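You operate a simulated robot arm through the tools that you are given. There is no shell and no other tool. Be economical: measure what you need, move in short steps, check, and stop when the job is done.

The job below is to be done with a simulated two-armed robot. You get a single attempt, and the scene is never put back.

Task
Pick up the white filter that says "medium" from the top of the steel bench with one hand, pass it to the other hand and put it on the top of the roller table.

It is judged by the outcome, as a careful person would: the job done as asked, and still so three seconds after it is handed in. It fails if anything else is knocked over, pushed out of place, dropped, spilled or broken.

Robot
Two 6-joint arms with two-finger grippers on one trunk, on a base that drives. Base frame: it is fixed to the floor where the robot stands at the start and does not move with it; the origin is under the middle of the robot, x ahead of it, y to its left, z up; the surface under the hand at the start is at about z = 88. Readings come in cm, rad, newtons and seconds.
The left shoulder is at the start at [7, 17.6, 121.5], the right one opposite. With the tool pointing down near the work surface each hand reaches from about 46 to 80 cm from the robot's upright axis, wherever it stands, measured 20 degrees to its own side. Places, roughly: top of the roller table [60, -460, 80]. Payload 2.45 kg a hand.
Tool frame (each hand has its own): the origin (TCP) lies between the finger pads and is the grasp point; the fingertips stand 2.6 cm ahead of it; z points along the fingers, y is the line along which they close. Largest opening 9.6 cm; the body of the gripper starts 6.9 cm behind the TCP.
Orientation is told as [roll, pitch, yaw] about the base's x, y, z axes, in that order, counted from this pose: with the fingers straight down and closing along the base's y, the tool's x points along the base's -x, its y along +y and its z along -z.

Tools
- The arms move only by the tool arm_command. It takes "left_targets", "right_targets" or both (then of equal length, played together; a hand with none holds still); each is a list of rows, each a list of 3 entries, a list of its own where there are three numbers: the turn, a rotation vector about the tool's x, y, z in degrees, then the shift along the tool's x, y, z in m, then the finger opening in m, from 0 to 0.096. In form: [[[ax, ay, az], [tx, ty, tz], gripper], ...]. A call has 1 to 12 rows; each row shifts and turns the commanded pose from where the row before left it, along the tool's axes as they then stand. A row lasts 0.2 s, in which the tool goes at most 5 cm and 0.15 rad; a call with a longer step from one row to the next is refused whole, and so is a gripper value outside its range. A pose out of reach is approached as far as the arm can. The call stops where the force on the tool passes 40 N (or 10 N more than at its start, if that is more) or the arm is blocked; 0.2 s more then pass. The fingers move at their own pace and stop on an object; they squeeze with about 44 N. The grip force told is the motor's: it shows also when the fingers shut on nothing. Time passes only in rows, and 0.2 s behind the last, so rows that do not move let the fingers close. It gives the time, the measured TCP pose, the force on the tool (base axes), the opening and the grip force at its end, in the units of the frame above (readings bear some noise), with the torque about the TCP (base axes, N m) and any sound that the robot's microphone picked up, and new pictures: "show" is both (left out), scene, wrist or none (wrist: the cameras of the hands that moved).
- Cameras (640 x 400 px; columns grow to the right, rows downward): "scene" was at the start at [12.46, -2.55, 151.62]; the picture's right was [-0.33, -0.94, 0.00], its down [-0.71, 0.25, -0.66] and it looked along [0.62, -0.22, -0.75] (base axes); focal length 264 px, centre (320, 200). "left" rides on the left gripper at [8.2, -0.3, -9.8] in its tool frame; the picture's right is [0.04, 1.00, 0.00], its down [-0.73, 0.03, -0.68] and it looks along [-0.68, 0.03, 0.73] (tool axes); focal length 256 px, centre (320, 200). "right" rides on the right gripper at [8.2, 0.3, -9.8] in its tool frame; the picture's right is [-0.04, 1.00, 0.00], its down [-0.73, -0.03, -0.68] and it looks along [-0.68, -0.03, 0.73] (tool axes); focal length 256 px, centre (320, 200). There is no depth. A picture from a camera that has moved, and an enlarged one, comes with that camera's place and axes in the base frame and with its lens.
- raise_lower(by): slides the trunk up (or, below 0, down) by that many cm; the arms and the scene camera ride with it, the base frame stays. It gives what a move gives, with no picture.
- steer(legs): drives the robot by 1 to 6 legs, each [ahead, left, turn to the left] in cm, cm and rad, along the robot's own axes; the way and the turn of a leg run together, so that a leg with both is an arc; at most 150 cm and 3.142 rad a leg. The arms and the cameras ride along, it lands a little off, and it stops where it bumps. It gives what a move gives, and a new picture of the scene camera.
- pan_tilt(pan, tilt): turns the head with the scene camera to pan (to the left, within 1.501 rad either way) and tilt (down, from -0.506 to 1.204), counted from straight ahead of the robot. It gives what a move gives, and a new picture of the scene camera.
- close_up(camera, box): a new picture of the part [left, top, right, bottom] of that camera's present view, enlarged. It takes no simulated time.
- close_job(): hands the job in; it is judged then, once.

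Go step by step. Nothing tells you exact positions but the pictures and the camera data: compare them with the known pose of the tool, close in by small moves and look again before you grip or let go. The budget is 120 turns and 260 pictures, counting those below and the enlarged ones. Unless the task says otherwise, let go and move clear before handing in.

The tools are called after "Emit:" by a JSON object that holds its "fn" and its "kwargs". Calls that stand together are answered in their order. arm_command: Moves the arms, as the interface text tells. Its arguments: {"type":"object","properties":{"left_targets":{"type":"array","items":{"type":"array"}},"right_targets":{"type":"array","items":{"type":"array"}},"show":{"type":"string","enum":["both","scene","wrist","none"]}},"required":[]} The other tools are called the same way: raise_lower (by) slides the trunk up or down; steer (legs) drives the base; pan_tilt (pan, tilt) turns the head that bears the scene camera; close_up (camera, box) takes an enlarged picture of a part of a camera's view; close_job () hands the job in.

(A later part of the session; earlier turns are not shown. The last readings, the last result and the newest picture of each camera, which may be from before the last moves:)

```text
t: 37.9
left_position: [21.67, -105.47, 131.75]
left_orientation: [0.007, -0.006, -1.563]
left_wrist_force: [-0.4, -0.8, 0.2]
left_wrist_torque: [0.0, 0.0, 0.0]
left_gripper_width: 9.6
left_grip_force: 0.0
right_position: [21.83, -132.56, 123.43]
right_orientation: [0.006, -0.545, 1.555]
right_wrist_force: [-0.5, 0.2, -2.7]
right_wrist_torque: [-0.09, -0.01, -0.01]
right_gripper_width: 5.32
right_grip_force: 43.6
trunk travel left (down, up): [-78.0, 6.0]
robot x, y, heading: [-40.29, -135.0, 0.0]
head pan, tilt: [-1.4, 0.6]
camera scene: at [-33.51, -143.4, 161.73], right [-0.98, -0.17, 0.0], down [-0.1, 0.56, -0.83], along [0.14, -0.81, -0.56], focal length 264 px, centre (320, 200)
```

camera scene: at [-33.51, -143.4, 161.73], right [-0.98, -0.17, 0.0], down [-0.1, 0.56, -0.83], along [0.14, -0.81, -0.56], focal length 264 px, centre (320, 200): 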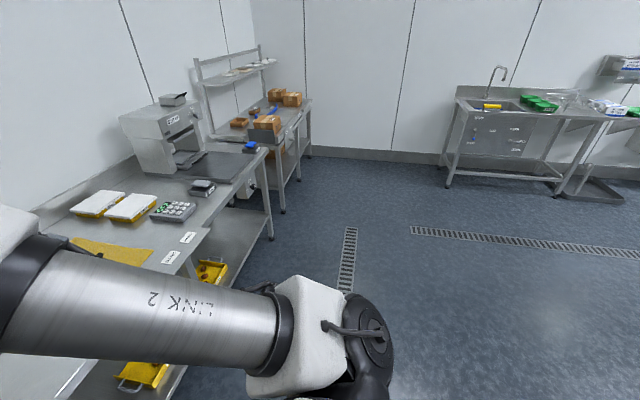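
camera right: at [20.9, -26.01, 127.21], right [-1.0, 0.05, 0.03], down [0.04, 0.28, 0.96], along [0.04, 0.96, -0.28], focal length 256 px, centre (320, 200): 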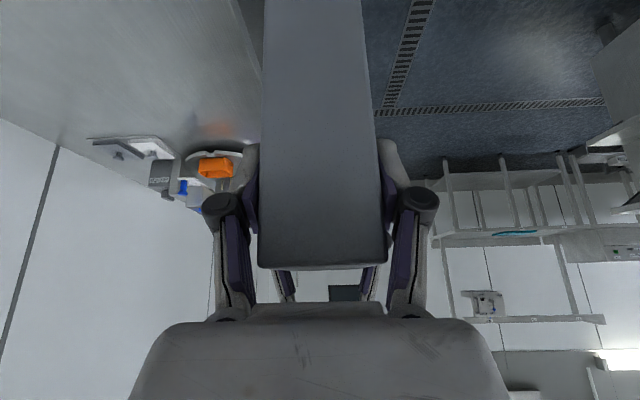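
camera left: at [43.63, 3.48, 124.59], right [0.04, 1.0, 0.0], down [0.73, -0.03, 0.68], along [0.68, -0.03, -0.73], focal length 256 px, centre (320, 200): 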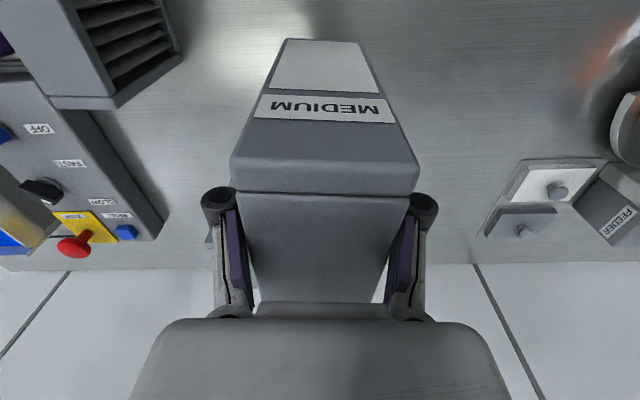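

Emit:
{"fn": "steer", "kwargs": {"legs": [[-12, 0, 0], [0, -150, 0], [0, -60, 0]]}}

```text
t: 49.2
left_position: [12.22, -316.71, 131.7]
left_orientation: [0.004, -0.004, -1.547]
left_wrist_force: [0.1, 1.0, -0.2]
left_wrist_torque: [-0.03, -0.01, 0.01]
left_gripper_width: 9.58
left_grip_force: 0.0
right_position: [12.78, -344.03, 123.54]
right_orientation: [0.008, -0.549, 1.564]
right_wrist_force: [0.6, 0.4, -2.2]
right_wrist_torque: [-0.09, 0.03, 0.01]
right_gripper_width: 5.34
right_grip_force: 44.6
trunk travel left (down, up): [-78.0, 6.0]
robot x, y, heading: [-49.48, -347.05, 0.016]
head pan, tilt: [-1.4, 0.6]
camera scene: at [-42.49, -355.36, 161.73], right [-0.98, -0.19, 0.0], down [-0.11, 0.55, -0.83], along [0.15, -0.81, -0.56], focal length 264 px, centre (320, 200)
```

scene: 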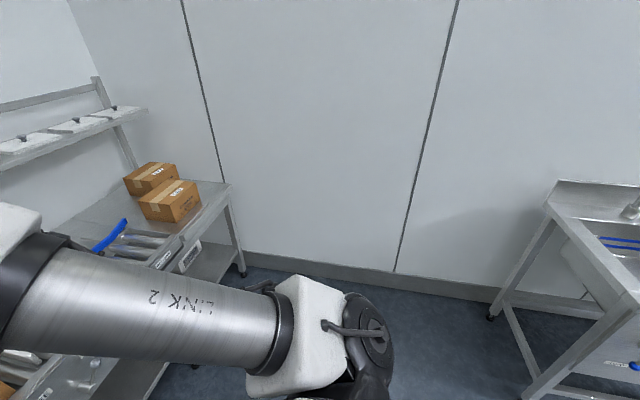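

Emit:
{"fn": "pan_tilt", "kwargs": {"pan": -0.85, "tilt": 0.55}}

Emit:
{"fn": "steer", "kwargs": {"legs": [[0, -40, 0]]}}

Emit:
{"fn": "pan_tilt", "kwargs": {"pan": -0.5, "tilt": 0.7}}

```text
t: 50.2
left_position: [12.24, -316.9, 131.77]
left_orientation: [0.005, -0.003, -1.548]
left_wrist_force: [0.4, -0.2, -0.1]
left_wrist_torque: [0.01, -0.03, -0.01]
left_gripper_width: 9.6
left_grip_force: 0.0
right_position: [12.85, -344.19, 123.49]
right_orientation: [0.007, -0.551, 1.563]
right_wrist_force: [0.4, -0.8, -1.4]
right_wrist_torque: [-0.08, 0.0, -0.02]
right_gripper_width: 5.33
right_grip_force: 44.0
trunk travel left (down, up): [-78.0, 6.0]
robot x, y, heading: [-48.82, -347.04, 0.017]
head pan, tilt: [-0.85, 0.55]
camera scene: at [-38.12, -353.46, 162.17], right [-0.74, -0.67, 0.0], down [-0.35, 0.39, -0.85], along [0.57, -0.63, -0.52], focal length 264 px, centre (320, 200)
```

scene: 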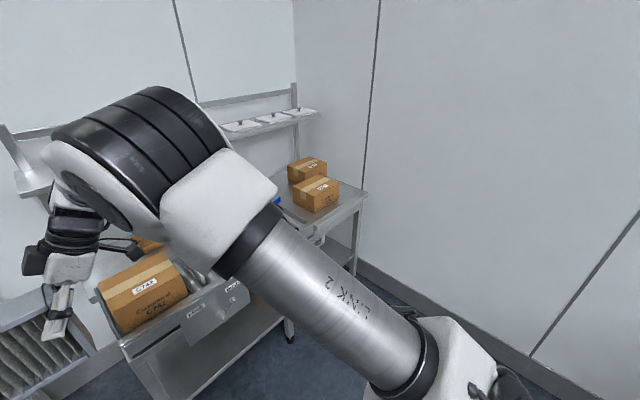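

```text
t: 52.7
left_position: [12.85, -356.95, 131.63]
left_orientation: [0.004, -0.004, -1.546]
left_wrist_force: [0.8, -0.2, -0.4]
left_wrist_torque: [0.0, -0.02, 0.0]
left_gripper_width: 9.58
left_grip_force: 0.1
right_position: [13.62, -384.23, 123.72]
right_orientation: [0.008, -0.552, 1.565]
right_wrist_force: [0.7, 0.4, -2.4]
right_wrist_torque: [-0.12, 0.0, 0.02]
right_gripper_width: 5.34
right_grip_force: 43.6
trunk travel left (down, up): [-78.0, 6.0]
robot x, y, heading: [-48.52, -387.39, 0.02]
head pan, tilt: [-0.85, 0.55]
camera scene: at [-37.33, -393.68, 162.18], right [-0.74, -0.67, 0.0], down [-0.35, 0.38, -0.85], along [0.58, -0.63, -0.52], focal length 264 px, centre (320, 200)
```

scene: 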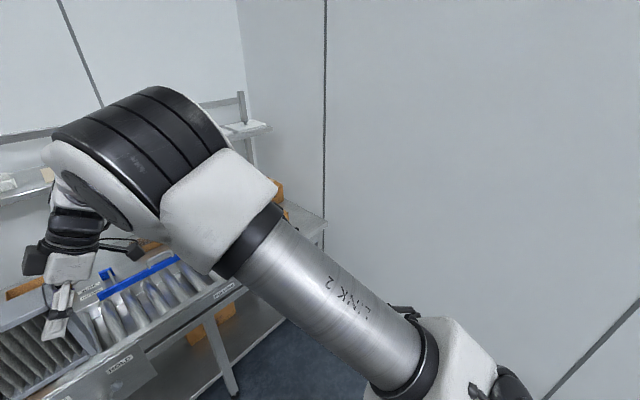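

```text
t: 53.5
left_position: [12.86, -357.16, 131.76]
left_orientation: [0.006, -0.005, -1.547]
left_wrist_force: [1.1, 0.2, 0.1]
left_wrist_torque: [0.0, -0.01, 0.03]
left_gripper_width: 9.59
left_grip_force: 0.1
right_position: [13.63, -384.49, 123.56]
right_orientation: [0.007, -0.553, 1.564]
right_wrist_force: [-0.6, -0.5, -2.1]
right_wrist_torque: [-0.1, 0.0, -0.01]
right_gripper_width: 5.33
right_grip_force: 44.2
trunk travel left (down, up): [-78.0, 6.0]
robot x, y, heading: [-48.81, -387.31, 0.018]
head pan, tilt: [-0.499, 0.7]
camera scene: at [-35.86, -391.22, 160.86], right [-0.46, -0.89, 0.0], down [-0.57, 0.3, -0.76], along [0.68, -0.35, -0.64], focal length 264 px, centre (320, 200)
```

scene: 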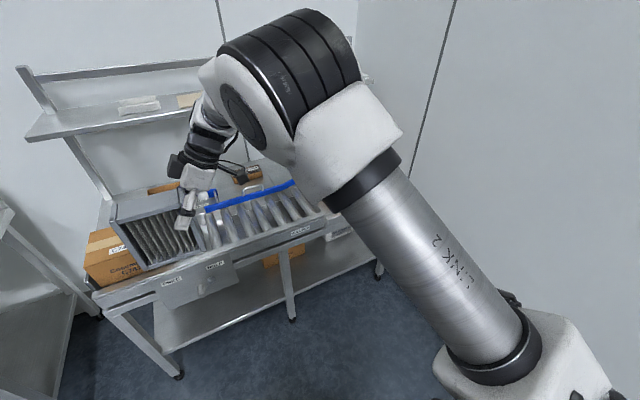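

Emit:
{"fn": "steer", "kwargs": {"legs": [[0, -45, -0.02]]}}

Emit:
{"fn": "pan_tilt", "kwargs": {"pan": 0.05, "tilt": 0.7}}

```text
t: 56.2
left_position: [13.92, -402.34, 131.57]
left_orientation: [0.005, -0.005, -1.569]
left_wrist_force: [0.6, -0.8, -0.1]
left_wrist_torque: [0.0, 0.01, -0.01]
left_gripper_width: 9.62
left_grip_force: 0.1
right_position: [14.1, -429.79, 123.56]
right_orientation: [0.008, -0.55, 1.54]
right_wrist_force: [1.0, 0.5, -1.1]
right_wrist_torque: [-0.12, -0.01, 0.02]
right_gripper_width: 5.33
right_grip_force: 43.6
trunk travel left (down, up): [-78.0, 6.0]
robot x, y, heading: [-48.06, -431.45, -0.001]
head pan, tilt: [-0.499, 0.7]
camera scene: at [-35.55, -435.41, 160.86], right [-0.48, -0.88, 0.0], down [-0.57, 0.31, -0.77], along [0.67, -0.37, -0.64], focal length 264 px, centre (320, 200)
```

scene: 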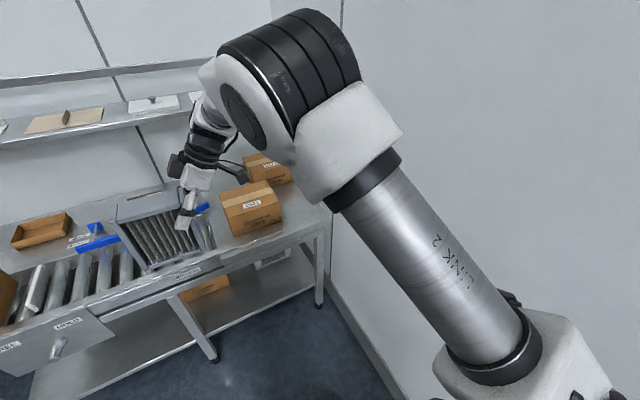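

```text
t: 57.2
left_position: [13.86, -402.6, 131.65]
left_orientation: [0.006, -0.003, -1.57]
left_wrist_force: [0.0, -0.3, 0.5]
left_wrist_torque: [0.04, 0.02, 0.0]
left_gripper_width: 9.6
left_grip_force: 0.0
right_position: [13.89, -429.98, 123.56]
right_orientation: [0.007, -0.553, 1.542]
right_wrist_force: [-0.2, 0.0, -1.8]
right_wrist_torque: [-0.04, -0.03, 0.0]
right_gripper_width: 5.32
right_grip_force: 43.7
trunk travel left (down, up): [-78.0, 6.0]
robot x, y, heading: [-47.99, -431.72, -0.005]
head pan, tilt: [0.051, 0.7]
camera scene: at [-34.52, -431.1, 160.86], right [0.05, -1.0, 0.0], down [-0.64, -0.03, -0.76], along [0.76, 0.04, -0.64], focal length 264 px, centre (320, 200)
```

scene: 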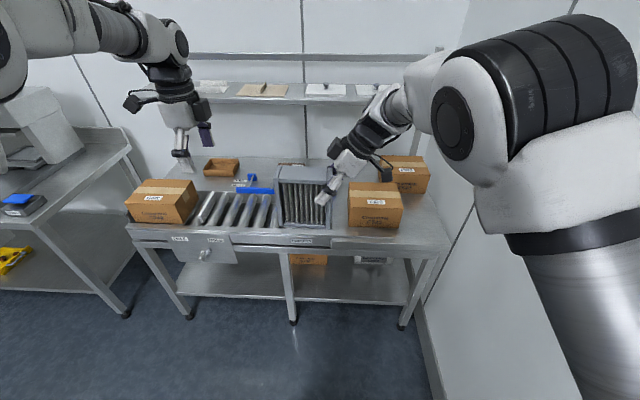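

Emit:
{"fn": "close_up", "kwargs": {"camera": "scene", "box": [110, 130, 450, 280]}}

Emit:
{"fn": "close_up", "kwargs": {"camera": "right", "box": [0, 0, 640, 400]}}

Emit:
{"fn": "close_up", "kwargs": {"camera": "left", "box": [0, 0, 640, 400]}}

```text
1.88 times, centred on (280, 205) of scene
camera zoom: at [-34.52, -431.1, 160.86], right [0.05, -1.0, 0.0], down [-0.64, -0.03, -0.76], along [0.76, 0.04, -0.64], focal length 496 px, centre (395, 191)
```

zoom: 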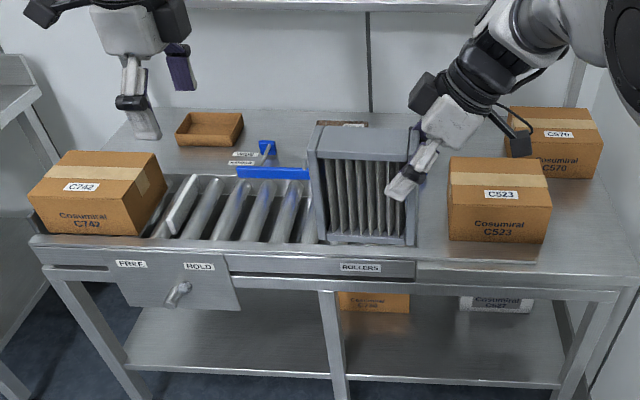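

```text
1.00 times, centred on (320, 200) of right (not enlarged: the box is as wide or as high as the picture)
camera zoom: at [13.47, -441.98, 127.58], right [-1.0, 0.06, 0.03], down [0.04, 0.27, 0.96], along [0.05, 0.96, -0.27], focal length 256 px, centre (320, 200)
```

zoom: 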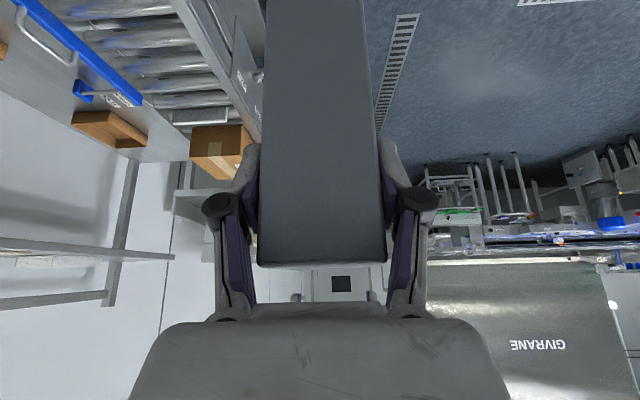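

```text
1.00 times, centred on (320, 200) of left (not enlarged: the box is as wide or as high as the picture)
camera zoom: at [13.49, -394.41, 141.56], right [1.0, 0.04, 0.0], down [0.03, -0.73, 0.68], along [0.03, -0.68, -0.73], focal length 256 px, centre (320, 200)
```

zoom: 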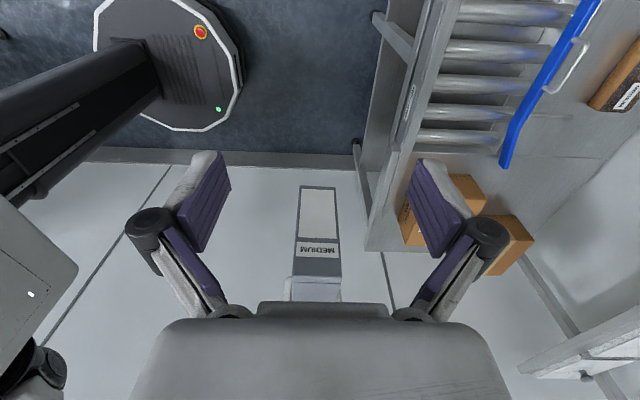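

The table has a roller section at left and a flat part at right, with cartons C523 and C570. I'll turn the filter so its length points forward (hand behind it), so I can set it on the flat part, and clear the view.

Emit:
{"fn": "arm_command", "kwargs": {"right_targets": [[[4.29, 0, 7.0], [0, 0.01, 0], 0.0], [[4.29, 0, 7.0], [0, 0.01, 0], 0.0], [[4.29, 0, 7.0], [0, 0, 0], 0.0], [[4.29, 0, 7.0], [0, 0, 0], 0.0], [[4.29, 0, 7.0], [0, 0, 0], 0.0], [[4.29, 0, 7.0], [0, 0, 0], 0.0], [[4.29, 0, 7.0], [0, 0, 0], 0.0], [[4.29, 0, 7.0], [0, 0, 0], 0.0], [[4.29, 0, 7.0], [0, 0, 0], 0.0], [[4.29, 0, 7.0], [0, 0, 0], 0.0], [[4.29, 0, 7.0], [0, 0, 0], 0.0], [[0, 0, 0], [0, 0, 0], 0.0]]}}

```text
t: 60.0
left_position: [13.89, -402.68, 131.72]
left_orientation: [0.006, -0.006, -1.569]
left_wrist_force: [-0.2, -0.4, 0.1]
left_wrist_torque: [0.02, -0.02, 0.01]
left_gripper_width: 9.58
left_grip_force: 0.0
right_position: [19.31, -443.16, 127.51]
right_orientation: [0.096, -0.554, -0.129]
right_wrist_force: [0.0, 0.3, -2.3]
right_wrist_torque: [-0.04, 0.12, 0.03]
right_gripper_width: 5.34
right_grip_force: 44.8
right hand out of reach, approached as far as the arm can: row 3, 4, 5, 6, 7, 8, 9, 10, 11
trunk travel left (down, up): [-78.0, 6.0]
robot x, y, heading: [-48.21, -431.48, -0.001]
head pan, tilt: [0.051, 0.7]
stopped in row 12 (right hand): the arm was blocked; the commanded pose is now the measured one
camera scene: at [-34.52, -431.12, 160.86], right [0.05, -1.0, 0.0], down [-0.64, -0.03, -0.76], along [0.76, 0.04, -0.64], focal length 264 px, centre (320, 200)
camera right: at [7.26, -442.08, 131.46], right [0.11, 0.99, 0.1], down [0.26, -0.13, 0.96], along [0.96, -0.08, -0.27], focal length 256 px, centre (320, 200)
```

scene: 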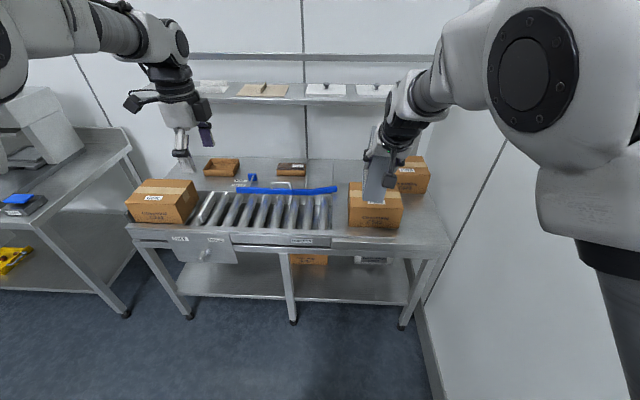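
right: 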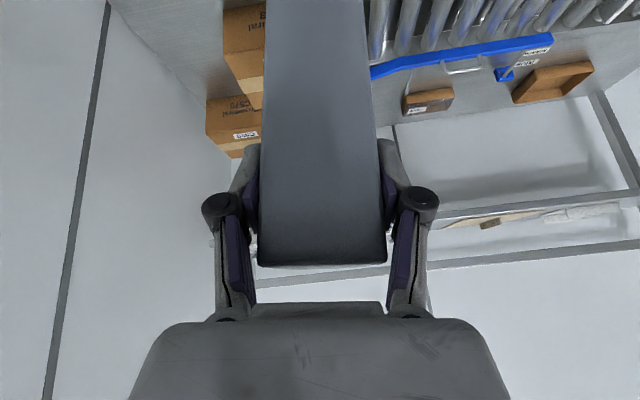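

Emit:
{"fn": "close_up", "kwargs": {"camera": "scene", "box": [200, 130, 460, 280]}}

Emit:
{"fn": "close_up", "kwargs": {"camera": "left", "box": [340, 0, 640, 290]}}

```text
2.46 times, centred on (330, 205) of scene
camera zoom: at [-34.52, -431.12, 160.86], right [0.05, -1.0, 0.0], down [-0.64, -0.03, -0.76], along [0.76, 0.04, -0.64], focal length 649 px, centre (295, 188)
```

zoom: 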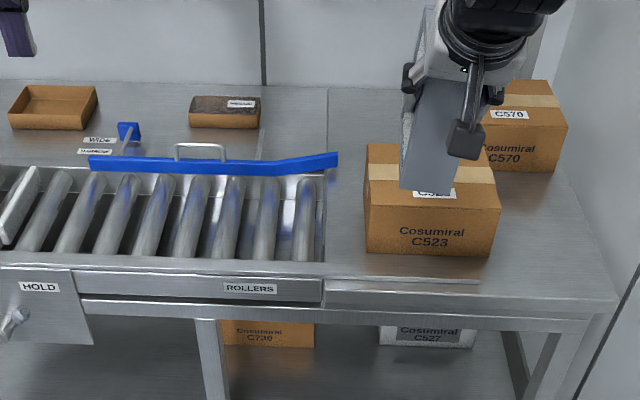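

```text
1.38 times, centred on (490, 145) of left
camera zoom: at [13.49, -394.44, 141.57], right [1.0, 0.04, 0.0], down [0.03, -0.73, 0.68], along [0.03, -0.68, -0.73], focal length 353 px, centre (86, 276)
```

zoom: 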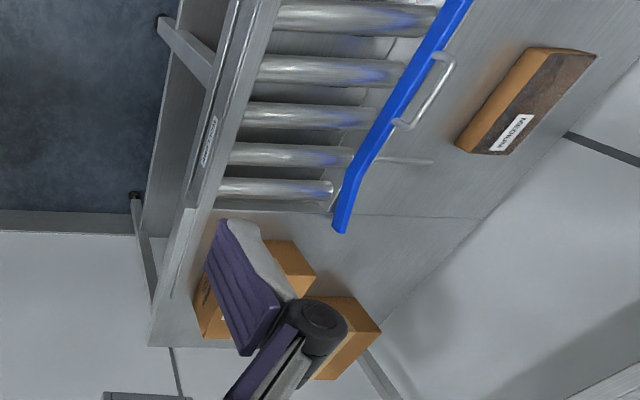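

There's free flat space on the table behind C523 and past the blue rail's end, around (82, −438). I'll drive closer in a first step and re-check.

Emit:
{"fn": "steer", "kwargs": {"legs": [[0, 8, 0], [28, 0, 0]]}}

```text
t: 62.6
left_position: [42.06, -394.84, 131.83]
left_orientation: [0.006, -0.006, -1.571]
left_wrist_force: [0.0, 0.1, 0.3]
left_wrist_torque: [-0.01, -0.02, 0.0]
left_gripper_width: 9.59
left_grip_force: 0.0
right_position: [47.46, -435.18, 127.45]
right_orientation: [0.096, -0.555, -0.129]
right_wrist_force: [0.5, -0.6, -2.2]
right_wrist_torque: [0.0, 0.08, -0.01]
right_gripper_width: 5.32
right_grip_force: 44.0
trunk travel left (down, up): [-78.0, 6.0]
robot x, y, heading: [-19.87, -423.74, -0.003]
head pan, tilt: [0.051, 0.7]
camera scene: at [-6.34, -423.17, 160.88], right [0.05, -1.0, 0.0], down [-0.64, -0.03, -0.77], along [0.76, 0.04, -0.64], focal length 264 px, centre (320, 200)
```

scene: 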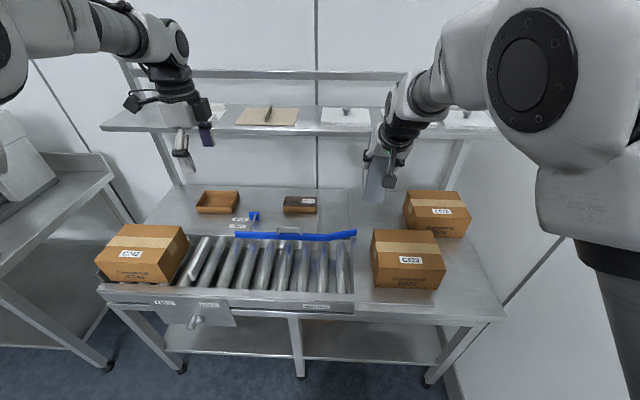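

Shelf front edge is at about x=87, z=118; so the filter should end at x≲82. I'll drive to x≈0 and then level the hand.

Emit:
{"fn": "steer", "kwargs": {"legs": [[20, 0, 0]]}}

Emit:
{"fn": "arm_command", "kwargs": {"right_targets": [[[0, 0, 0], [-0.01, 0, 0], 0.0], [[0, 0, 0], [0, 0, 0], 0.0]]}}

```text
t: 64.1
left_position: [59.44, -394.62, 131.67]
left_orientation: [0.002, -0.005, -1.568]
left_wrist_force: [0.2, -0.1, 0.1]
left_wrist_torque: [-0.02, 0.02, 0.0]
left_gripper_width: 9.59
left_grip_force: 0.1
right_position: [64.8, -435.31, 127.21]
right_orientation: [0.097, -0.541, -0.13]
right_wrist_force: [-0.3, 0.6, -2.4]
right_wrist_torque: [0.0, 0.08, 0.02]
right_gripper_width: 5.33
right_grip_force: 43.9
trunk travel left (down, up): [-78.0, 6.0]
robot x, y, heading: [-2.52, -423.94, -0.002]
head pan, tilt: [0.051, 0.7]
stopped in leg 1: the force on the tool passed its limit at 47 N (the readings are from after the stop); the commanded pose is now the measured one
camera scene: at [11.11, -423.24, 160.84], right [0.05, -1.0, 0.0], down [-0.64, -0.03, -0.76], along [0.76, 0.04, -0.65], focal length 264 px, centre (320, 200)
```

scene: 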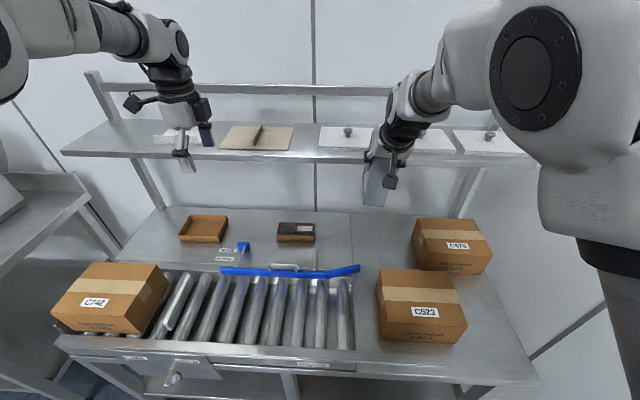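

```text
t: 64.7
left_position: [58.97, -394.71, 131.89]
left_orientation: [0.009, -0.006, -1.568]
left_wrist_force: [-0.4, 0.3, 0.7]
left_wrist_torque: [-0.02, -0.03, -0.01]
left_gripper_width: 9.6
left_grip_force: 0.1
right_position: [65.13, -435.39, 128.05]
right_orientation: [0.096, -0.545, -0.126]
right_wrist_force: [-12.6, 0.3, 2.0]
right_wrist_torque: [0.05, 0.45, 0.19]
right_gripper_width: 5.33
right_grip_force: 44.3
trunk travel left (down, up): [-78.0, 6.0]
robot x, y, heading: [-2.61, -423.27, -0.002]
head pan, tilt: [0.051, 0.7]
camera scene: at [10.48, -423.21, 160.91], right [0.05, -1.0, 0.0], down [-0.64, -0.03, -0.77], along [0.77, 0.04, -0.64], focal length 264 px, centre (320, 200)
camera right: at [53.1, -434.45, 132.17], right [0.11, 0.99, 0.1], down [0.26, -0.13, 0.96], along [0.96, -0.08, -0.28], focal length 256 px, centre (320, 200)
```

scene: 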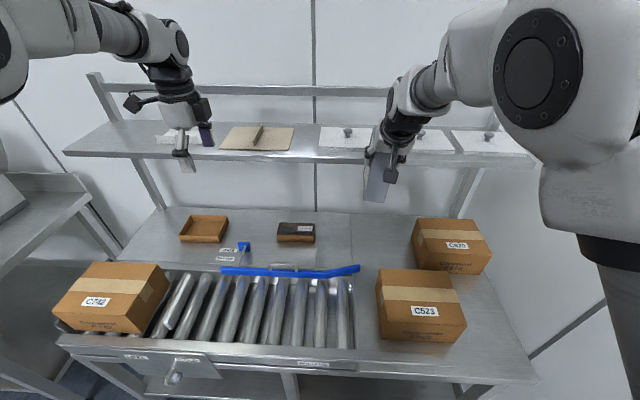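
right: 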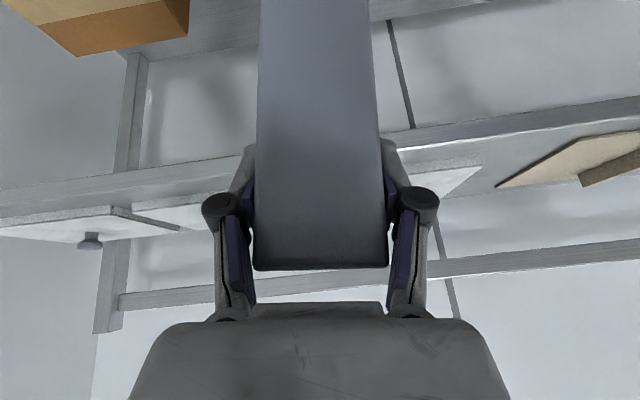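

The box end just touched the shelf's front edge (it's at x≈75, not 87). Backing off right away; I'll lower the hand to pass under the shelf.

Emit:
{"fn": "steer", "kwargs": {"legs": [[-15, 0, 0]]}}

Emit:
{"fn": "close_up", "kwargs": {"camera": "scene", "box": [280, 60, 540, 220]}}

Emit:
{"fn": "close_up", "kwargs": {"camera": "right", "box": [0, 0, 640, 400]}}

```text
t: 66.1
left_position: [44.34, -394.65, 131.59]
left_orientation: [0.003, -0.007, -1.564]
left_wrist_force: [0.1, -0.6, -0.5]
left_wrist_torque: [-0.02, 0.02, -0.04]
left_gripper_width: 9.59
left_grip_force: 0.0
right_position: [50.51, -435.26, 127.71]
right_orientation: [0.097, -0.541, -0.125]
right_wrist_force: [0.0, -0.1, -2.1]
right_wrist_torque: [-0.01, 0.09, 0.02]
right_gripper_width: 5.35
right_grip_force: 44.2
trunk travel left (down, up): [-78.0, 6.0]
robot x, y, heading: [-17.72, -423.52, 0.0]
head pan, tilt: [0.051, 0.7]
camera scene: at [-3.99, -423.2, 160.83], right [0.05, -1.0, 0.0], down [-0.65, -0.03, -0.76], along [0.76, 0.04, -0.65], focal length 264 px, centre (320, 200)
```

scene: 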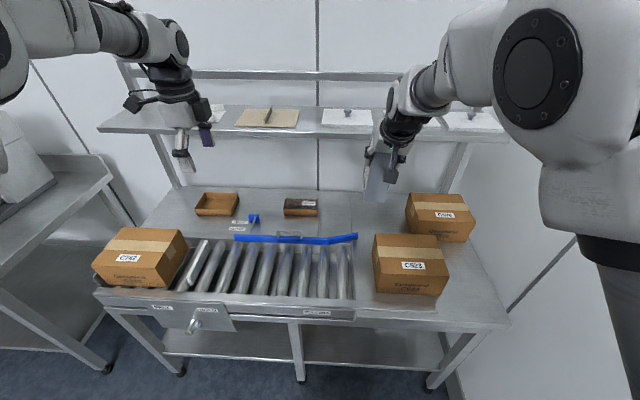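

```text
2.46 times, centred on (410, 140) of scene
camera zoom: at [-3.99, -423.2, 160.83], right [0.05, -1.0, 0.0], down [-0.65, -0.03, -0.76], along [0.76, 0.04, -0.65], focal length 649 px, centre (98, 348)
```

zoom: 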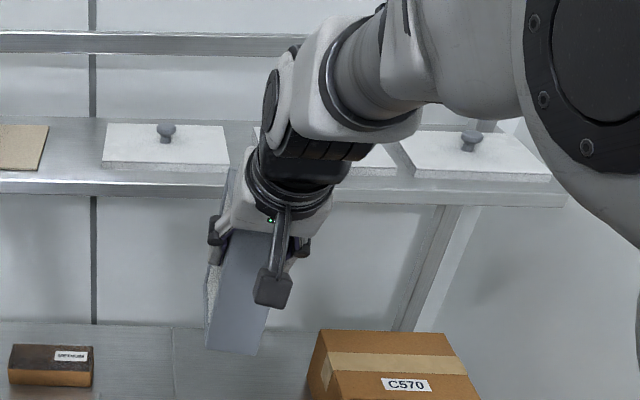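

```text
1.00 times, centred on (320, 200) of right (not enlarged: the box is as wide or as high as the picture)
camera zoom: at [38.54, -434.31, 131.84], right [0.11, 0.99, 0.1], down [0.27, -0.13, 0.95], along [0.96, -0.08, -0.28], focal length 256 px, centre (320, 200)
```

zoom: 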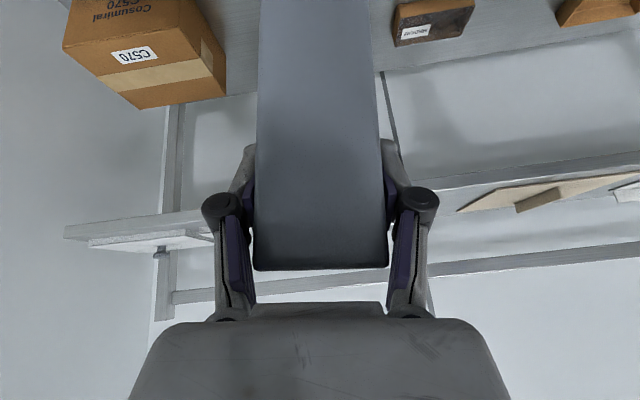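

No slip and nothing moved. Now levelling the hand and lowering the trunk and arm so the filter passes under the shelf.

Emit:
{"fn": "raise_lower", "kwargs": {"by": -8}}

Emit:
{"fn": "arm_command", "kwargs": {"right_targets": [[[5.5, 0, 0], [0, 0, 0], 0.0], [[0, 0, 0], [0.0155, 0, 0.0256], 0.0], [[0, 0, 0], [0.0155, 0, 0.0256], 0.0], [[0, 0, 0], [0.0155, 0, 0.0256], 0.0], [[0, 0, 0], [0.0155, 0, 0.0256], 0.0], [[0, 0, 0], [0, 0, 0], 0.0]]}}

```text
t: 67.3
left_position: [44.06, -394.57, 123.64]
left_orientation: [0.003, -0.006, -1.564]
left_wrist_force: [0.2, -0.7, -0.1]
left_wrist_torque: [-0.02, -0.01, 0.02]
left_gripper_width: 9.6
left_grip_force: 0.0
right_position: [50.36, -435.25, 119.85]
right_orientation: [0.095, -0.542, -0.126]
right_wrist_force: [-0.3, -0.1, -0.9]
right_wrist_torque: [-0.02, 0.06, 0.03]
right_gripper_width: 5.34
right_grip_force: 44.2
trunk travel left (down, up): [-70.0, 14.0]
robot x, y, heading: [-17.43, -423.88, 0.004]
head pan, tilt: [0.051, 0.7]
```

```text
t: 68.7
left_position: [44.05, -394.54, 123.7]
left_orientation: [0.007, -0.005, -1.563]
left_wrist_force: [-0.5, -0.2, -0.3]
left_wrist_torque: [0.02, -0.02, -0.03]
left_gripper_width: 9.58
left_grip_force: 0.1
right_position: [50.58, -436.35, 108.02]
right_orientation: [0.026, -0.537, -0.159]
right_wrist_force: [0.3, -0.4, -0.5]
right_wrist_torque: [-0.02, 0.06, 0.0]
right_gripper_width: 5.34
right_grip_force: 43.8
trunk travel left (down, up): [-70.0, 14.0]
robot x, y, heading: [-18.24, -423.48, 0.002]
head pan, tilt: [0.051, 0.7]
camera scene: at [-4.31, -423.19, 152.86], right [0.05, -1.0, 0.0], down [-0.64, -0.03, -0.76], along [0.76, 0.04, -0.64], focal length 264 px, centre (320, 200)
camera right: at [38.7, -434.2, 112.29], right [0.18, 0.98, 0.04], down [0.27, -0.09, 0.96], along [0.95, -0.16, -0.28], focal length 256 px, centre (320, 200)
```

scene: 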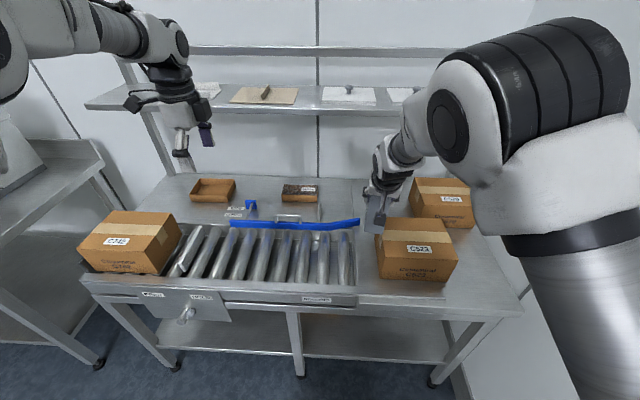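
right: 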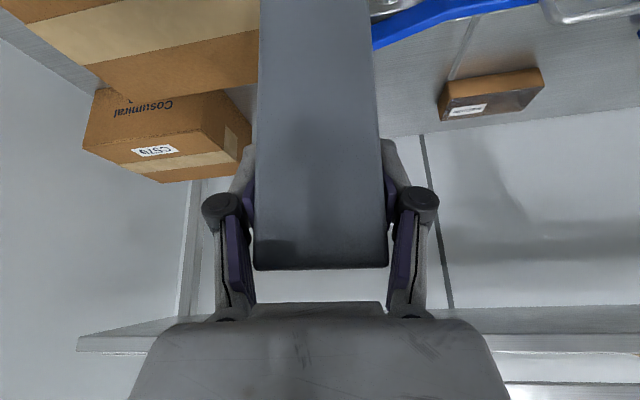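

Height is now between the carton tops and the shelf. Driving forward 17 cm under the shelf.

Emit:
{"fn": "steer", "kwargs": {"legs": [[17, 0, 0]]}}

Emit:
{"fn": "arm_command", "kwargs": {"right_targets": [[[1.5, 0, 0], [0, 0, 0], 0.0], [[0, 0, 0], [0, 0, 0], 0.0]], "show": "wrist"}}

Emit:
{"fn": "close_up", "kwargs": {"camera": "scene", "box": [270, 130, 510, 290]}}

```text
t: 70.1
left_position: [60.76, -394.46, 123.9]
left_orientation: [0.006, -0.007, -1.563]
left_wrist_force: [-0.9, -0.3, 0.7]
left_wrist_torque: [0.0, -0.03, 0.0]
left_gripper_width: 9.59
left_grip_force: 0.1
right_position: [67.31, -436.07, 107.96]
right_orientation: [0.024, -0.536, -0.157]
right_wrist_force: [0.2, -0.1, -2.1]
right_wrist_torque: [0.01, 0.03, -0.03]
right_gripper_width: 5.34
right_grip_force: 44.2
trunk travel left (down, up): [-70.0, 14.0]
robot x, y, heading: [-0.89, -423.52, 0.003]
head pan, tilt: [0.051, 0.7]
camera scene: at [12.39, -423.14, 152.89], right [0.05, -1.0, 0.0], down [-0.64, -0.04, -0.77], along [0.76, 0.04, -0.64], focal length 264 px, centre (320, 200)
```

scene: 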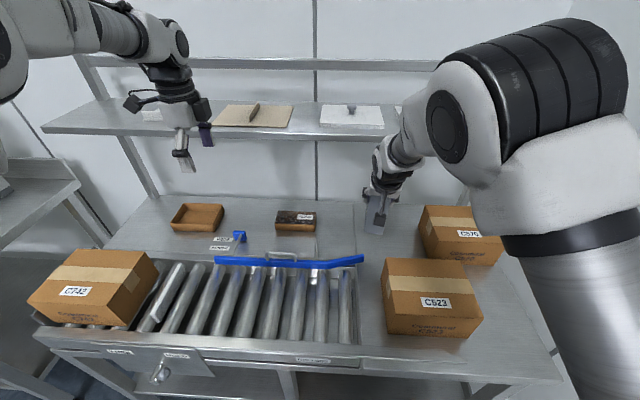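

```text
t: 70.7
left_position: [60.79, -394.35, 123.75]
left_orientation: [0.006, -0.004, -1.562]
left_wrist_force: [-0.2, 0.3, 0.9]
left_wrist_torque: [0.02, 0.0, -0.01]
left_gripper_width: 9.62
left_grip_force: 0.1
right_position: [67.58, -436.45, 108.15]
right_orientation: [0.011, -0.532, -0.173]
right_wrist_force: [0.7, -0.5, -1.1]
right_wrist_torque: [0.0, 0.09, 0.0]
right_gripper_width: 5.35
right_grip_force: 44.3
trunk travel left (down, up): [-70.0, 14.0]
robot x, y, heading: [-1.12, -423.4, 0.003]
head pan, tilt: [0.051, 0.7]
camera right: at [55.77, -434.13, 112.29], right [0.2, 0.98, 0.03], down [0.28, -0.09, 0.96], along [0.94, -0.18, -0.29], focal length 256 px, centre (320, 200)
```

right: 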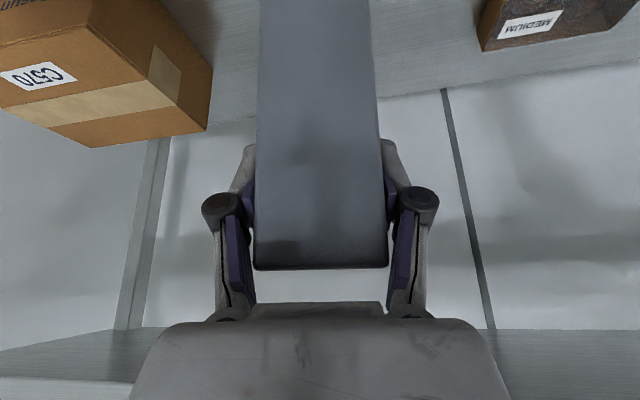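

```text
2.50 times, centred on (390, 210) of scene
camera zoom: at [12.58, -423.11, 152.87], right [0.05, -1.0, 0.0], down [-0.64, -0.04, -0.76], along [0.76, 0.04, -0.64], focal length 659 px, centre (145, 175)
```

zoom: 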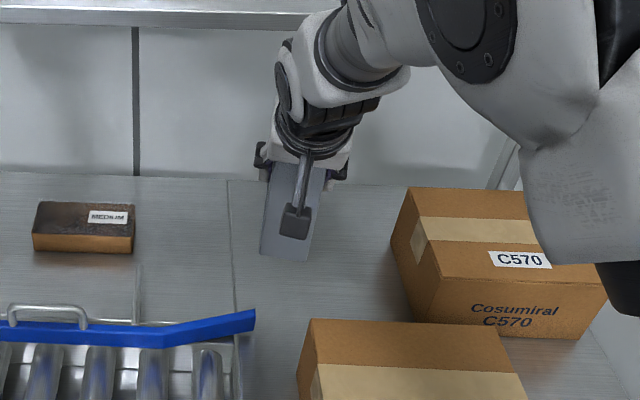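

Shifting a bit further and right so the filter clears the rail tip, then lowering partway.

Emit:
{"fn": "arm_command", "kwargs": {"right_targets": [[[0, 0, 0], [-0.0158, -0.007, 0.0094], 0.0], [[0, 0, 0], [-0.0158, -0.007, 0.0094], 0.0], [[0, 0, 0], [0.0166, 0, 0.028], 0.0], [[0, 0, 0], [0.0166, 0, 0.028], 0.0], [[0, 0, 0], [0, 0, 0], 0.0]]}}

Emit:
{"fn": "close_up", "kwargs": {"camera": "scene", "box": [270, 130, 510, 290]}}

```text
t: 71.9
left_position: [60.91, -394.46, 123.7]
left_orientation: [0.004, -0.002, -1.562]
left_wrist_force: [-0.9, -0.4, 0.1]
left_wrist_torque: [-0.01, -0.02, -0.01]
left_gripper_width: 9.56
left_grip_force: 0.0
right_position: [71.11, -438.19, 101.42]
right_orientation: [0.0, -0.535, -0.157]
right_wrist_force: [-0.9, -0.6, -1.9]
right_wrist_torque: [0.01, 0.05, 0.02]
right_gripper_width: 5.33
right_grip_force: 43.8
trunk travel left (down, up): [-70.0, 14.0]
robot x, y, heading: [-0.74, -423.76, 0.006]
head pan, tilt: [0.051, 0.7]
camera scene: at [12.61, -423.16, 152.87], right [0.05, -1.0, 0.0], down [-0.64, -0.04, -0.76], along [0.76, 0.04, -0.64], focal length 264 px, centre (320, 200)
camera right: at [59.25, -435.73, 105.65], right [0.19, 0.98, 0.02], down [0.28, -0.07, 0.96], along [0.94, -0.18, -0.29], focal length 256 px, centre (320, 200)
```

scene: 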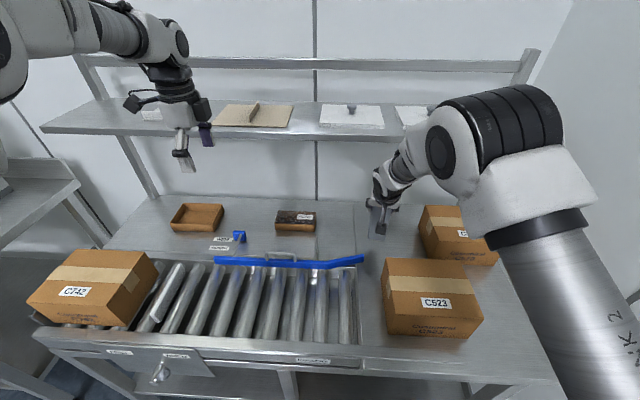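
right: 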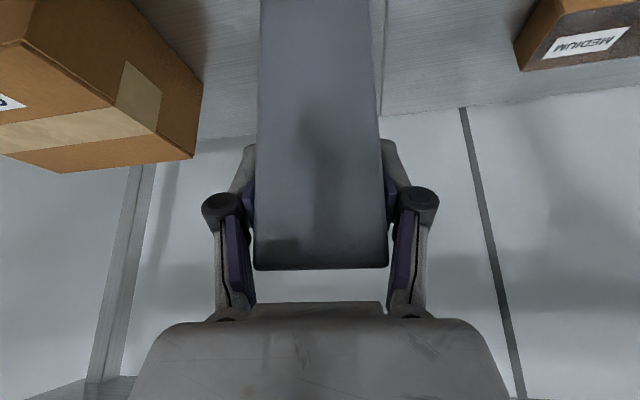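

```text
2.50 times, centred on (390, 210) of scene
camera zoom: at [12.61, -423.16, 152.87], right [0.05, -1.0, 0.0], down [-0.64, -0.04, -0.76], along [0.76, 0.04, -0.64], focal length 659 px, centre (145, 175)
```

zoom: 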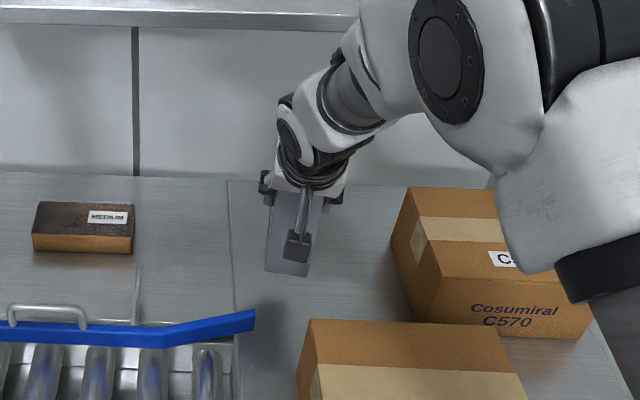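

Emit:
{"fn": "arm_command", "kwargs": {"right_targets": [[[0, -1.0, 0], [0.0165, 0, 0.0275], 0.0], [[0, 0, 0], [0.0165, 0, 0.0275], 0.0], [[0, 0, 0], [0, 0, 0], 0.0]]}}

Emit:
{"fn": "close_up", "kwargs": {"camera": "scene", "box": [310, 150, 470, 280]}}

```text
t: 72.7
left_position: [61.0, -394.26, 123.81]
left_orientation: [0.005, -0.006, -1.562]
left_wrist_force: [0.2, 0.3, 0.0]
left_wrist_torque: [0.02, 0.02, -0.01]
left_gripper_width: 9.6
left_grip_force: 0.1
right_position: [70.91, -438.18, 95.09]
right_orientation: [-0.001, -0.552, -0.155]
right_wrist_force: [-0.3, -0.6, -1.4]
right_wrist_torque: [-0.02, 0.1, 0.0]
right_gripper_width: 5.31
right_grip_force: 43.4
trunk travel left (down, up): [-70.0, 14.0]
robot x, y, heading: [-1.03, -423.82, 0.003]
head pan, tilt: [0.051, 0.7]
camera scene: at [12.58, -423.1, 152.87], right [0.05, -1.0, 0.0], down [-0.64, -0.04, -0.77], along [0.76, 0.04, -0.64], focal length 264 px, centre (320, 200)
camera right: at [59.13, -435.72, 99.2], right [0.19, 0.98, 0.02], down [0.26, -0.07, 0.96], along [0.95, -0.18, -0.27], focal length 256 px, centre (320, 200)
```

scene: 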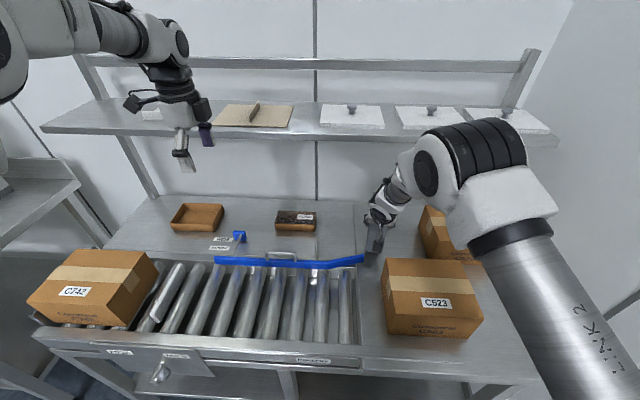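
right: 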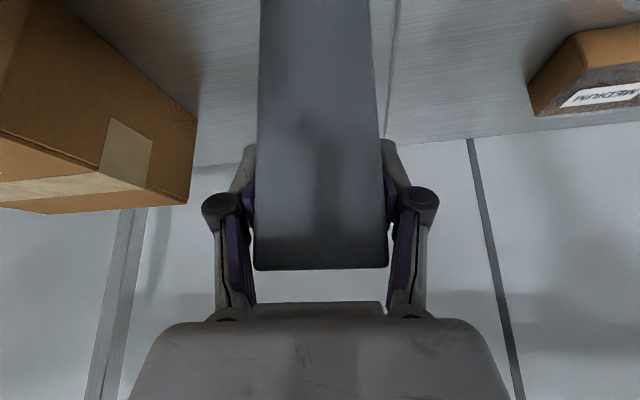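

```text
3.08 times, centred on (390, 215) of scene
camera zoom: at [12.58, -423.1, 152.87], right [0.05, -1.0, 0.0], down [-0.64, -0.04, -0.77], along [0.76, 0.04, -0.64], focal length 811 px, centre (105, 154)
```

zoom: 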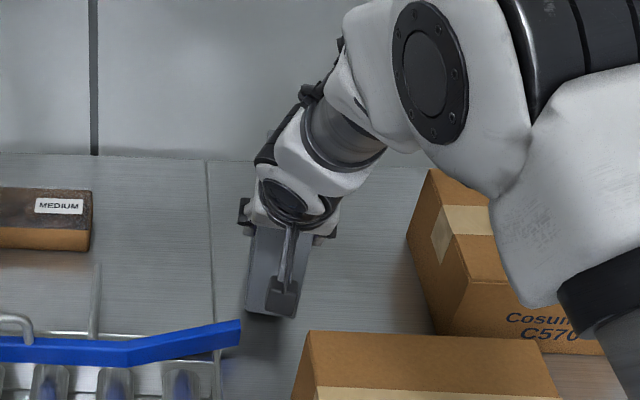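

Clear on all sides. Lowering gently until it touches.

Emit:
{"fn": "arm_command", "kwargs": {"right_targets": [[[0, 0, 0], [0.0052, 0, 0.0085], 0.0], [[0, 0, 0], [0.0052, 0, 0.0085], 0.0], [[0, 0, 0], [0.0037, 0, 0.006], 0.0], [[0, 0, 0], [0, 0, 0], 0.0]]}}

```text
t: 73.7
left_position: [60.89, -394.38, 123.82]
left_orientation: [0.006, -0.005, -1.563]
left_wrist_force: [0.0, -0.3, -0.4]
left_wrist_torque: [0.0, 0.02, 0.02]
left_gripper_width: 9.6
left_grip_force: 0.1
right_position: [70.98, -438.03, 92.47]
right_orientation: [-0.001, -0.553, -0.158]
right_wrist_force: [-0.4, -0.3, -0.9]
right_wrist_torque: [0.05, 0.06, 0.01]
right_gripper_width: 5.33
right_grip_force: 44.3
trunk travel left (down, up): [-70.0, 14.0]
robot x, y, heading: [-0.67, -423.63, 0.002]
head pan, tilt: [0.051, 0.7]
camera scene: at [12.67, -423.12, 152.86], right [0.05, -1.0, 0.0], down [-0.64, -0.04, -0.76], along [0.76, 0.04, -0.64], focal length 264 px, centre (320, 200)
camera right: at [59.13, -435.72, 96.47], right [0.19, 0.98, 0.02], down [0.26, -0.07, 0.96], along [0.95, -0.18, -0.27], focal length 256 px, centre (320, 200)
```

scene: 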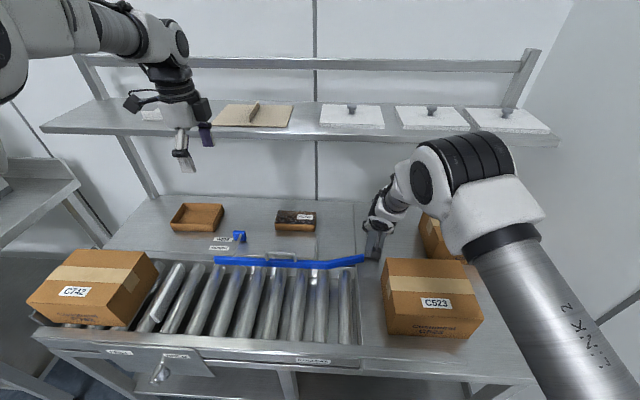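
right: 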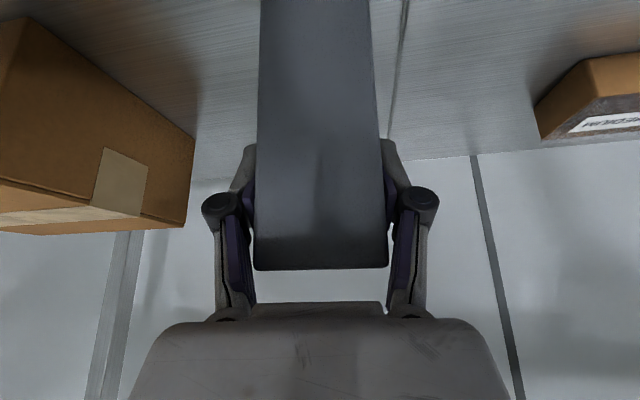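

Emit:
{"fn": "arm_command", "kwargs": {"right_targets": [[[0, 0, 0], [0.0032, 0, 0.005], 0.0], [[0, 0, 0], [0.0026, 0, 0.0043], 0.0], [[0, 0, 0], [0, 0, 0], 0.0]], "show": "none"}}

```text
t: 74.5
left_position: [60.67, -394.5, 123.78]
left_orientation: [0.007, -0.006, -1.562]
left_wrist_force: [-0.5, -0.2, -0.3]
left_wrist_torque: [0.01, -0.01, -0.03]
left_gripper_width: 9.62
left_grip_force: 0.0
right_position: [70.9, -438.03, 91.65]
right_orientation: [-0.001, -0.557, -0.157]
right_wrist_force: [2.9, -0.8, 15.0]
right_wrist_torque: [-0.32, -1.95, -0.02]
right_gripper_width: 5.35
right_grip_force: 43.7
trunk travel left (down, up): [-70.0, 14.0]
robot x, y, heading: [-1.1, -423.63, 0.006]
head pan, tilt: [0.051, 0.7]
```

Touching at the far edge first, so the box is a degree or two nose-down. Pitching slightly to seat it flat.

Emit:
{"fn": "arm_command", "kwargs": {"right_targets": [[[0, -1.5, 0], [0, 0, 0], 0.0], [[0, 0, 0], [0, 0, 0], 0.0]], "show": "none"}}

Emit:
{"fn": "close_up", "kwargs": {"camera": "scene", "box": [330, 180, 430, 270]}}

```text
t: 75.1
left_position: [60.73, -394.24, 123.81]
left_orientation: [0.007, -0.005, -1.563]
left_wrist_force: [0.3, 0.1, 0.3]
left_wrist_torque: [0.01, -0.02, 0.0]
left_gripper_width: 9.61
left_grip_force: 0.1
right_position: [70.69, -437.88, 91.32]
right_orientation: [-0.001, -0.579, -0.155]
right_wrist_force: [-2.5, 1.9, 9.5]
right_wrist_torque: [0.15, -0.68, 0.14]
right_gripper_width: 5.35
right_grip_force: 44.0
trunk travel left (down, up): [-70.0, 14.0]
robot x, y, heading: [-1.02, -423.65, -0.001]
head pan, tilt: [0.051, 0.7]
```

```text
4.44 times, centred on (380, 225) of scene
camera zoom: at [12.37, -423.08, 152.88], right [0.05, -1.0, 0.0], down [-0.64, -0.04, -0.77], along [0.76, 0.04, -0.64], focal length 1171 px, centre (53, 89)
```

zoom: 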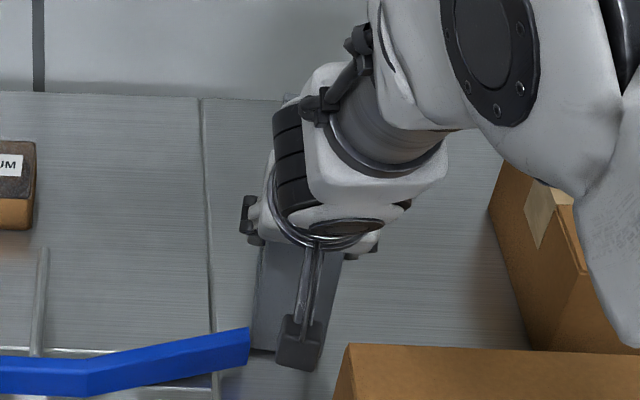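

Emit:
{"fn": "arm_command", "kwargs": {"right_targets": [[[0, -1.2, 0], [0.0005, 0, 0.001], 0.0], [[0, 0, 0], [0, 0, 0], 0.0]], "show": "none"}}

```text
t: 75.7
left_position: [60.79, -394.43, 123.83]
left_orientation: [0.006, -0.007, -1.561]
left_wrist_force: [0.1, 0.6, 0.1]
left_wrist_torque: [0.01, -0.03, 0.01]
left_gripper_width: 9.61
left_grip_force: 0.1
right_position: [70.78, -438.02, 91.11]
right_orientation: [0.0, -0.598, -0.156]
right_wrist_force: [-1.8, -0.9, 4.2]
right_wrist_torque: [0.03, -0.37, 0.02]
right_gripper_width: 5.31
right_grip_force: 43.8
trunk travel left (down, up): [-70.0, 14.0]
robot x, y, heading: [-0.67, -423.55, 0.003]
head pan, tilt: [0.051, 0.7]
```

Emit:
{"fn": "arm_command", "kwargs": {"right_targets": [[[0, -0.8, 0], [0.001, 0, 0.002], 0.0], [[0, 0, 0], [0, 0, 0], 0.0]], "show": "none"}}

```text
t: 76.3
left_position: [60.73, -394.29, 123.93]
left_orientation: [0.007, -0.005, -1.563]
left_wrist_force: [-0.3, 0.0, -0.1]
left_wrist_torque: [0.01, -0.01, 0.01]
left_gripper_width: 9.63
left_grip_force: 0.0
right_position: [70.71, -437.92, 91.07]
right_orientation: [-0.003, -0.618, -0.155]
right_wrist_force: [-2.4, -1.2, 12.8]
right_wrist_torque: [0.14, 0.62, 0.08]
right_gripper_width: 5.35
right_grip_force: 44.3
trunk travel left (down, up): [-70.0, 14.0]
robot x, y, heading: [-0.78, -423.7, 0.006]
head pan, tilt: [0.051, 0.7]
```

Load has now moved to the near edge, so it is flat within half a degree. Releasing.

Emit:
{"fn": "arm_command", "kwargs": {"right_targets": [[[0, 0.4, 0], [0, 0, 0], 0.06], [[0, 0, 0], [0, 0, 0], 0.08], [[0, 0, 0], [0, 0, 0], 0.096], [[0, 0, 0], [0, 0, 0], 0.096]]}}

Emit:
{"fn": "close_up", "kwargs": {"camera": "scene", "box": [330, 180, 430, 270]}}

```text
t: 77.3
left_position: [60.98, -394.37, 123.8]
left_orientation: [0.005, -0.004, -1.562]
left_wrist_force: [-0.2, 0.4, -0.4]
left_wrist_torque: [-0.02, 0.0, -0.01]
left_gripper_width: 9.58
left_grip_force: 0.2
right_position: [70.79, -438.03, 90.86]
right_orientation: [-0.002, -0.606, -0.157]
right_wrist_force: [0.8, 0.9, 0.1]
right_wrist_torque: [0.01, -0.01, -0.01]
right_gripper_width: 9.6
right_grip_force: 0.1
trunk travel left (down, up): [-70.0, 14.0]
robot x, y, heading: [-0.87, -423.6, 0.006]
head pan, tilt: [0.051, 0.7]
camera scene: at [12.64, -423.11, 152.86], right [0.05, -1.0, 0.0], down [-0.64, -0.04, -0.76], along [0.76, 0.04, -0.64], focal length 264 px, centre (320, 200)
camera right: at [58.8, -435.65, 94.24], right [0.19, 0.98, 0.02], down [0.21, -0.06, 0.98], along [0.96, -0.18, -0.22], focal length 256 px, centre (320, 200)
```

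scene: 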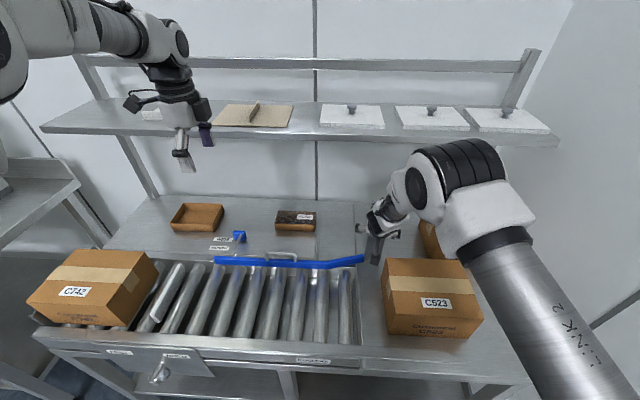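
right: 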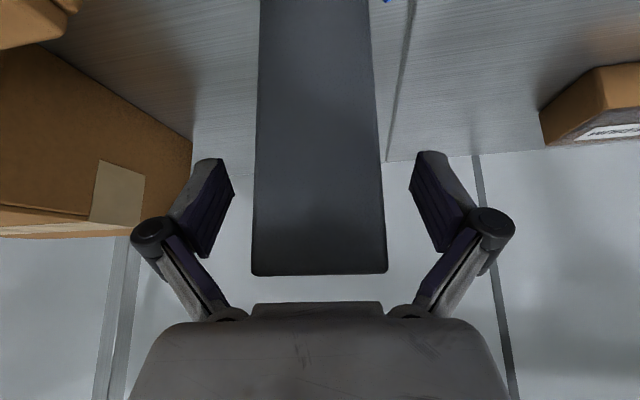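

```text
4.44 times, centred on (380, 225) of scene
camera zoom: at [12.64, -423.11, 152.86], right [0.05, -1.0, 0.0], down [-0.64, -0.04, -0.76], along [0.76, 0.04, -0.64], focal length 1171 px, centre (53, 89)
```

zoom: 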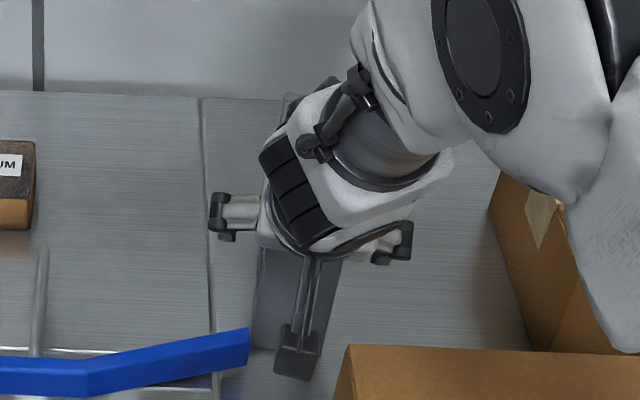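

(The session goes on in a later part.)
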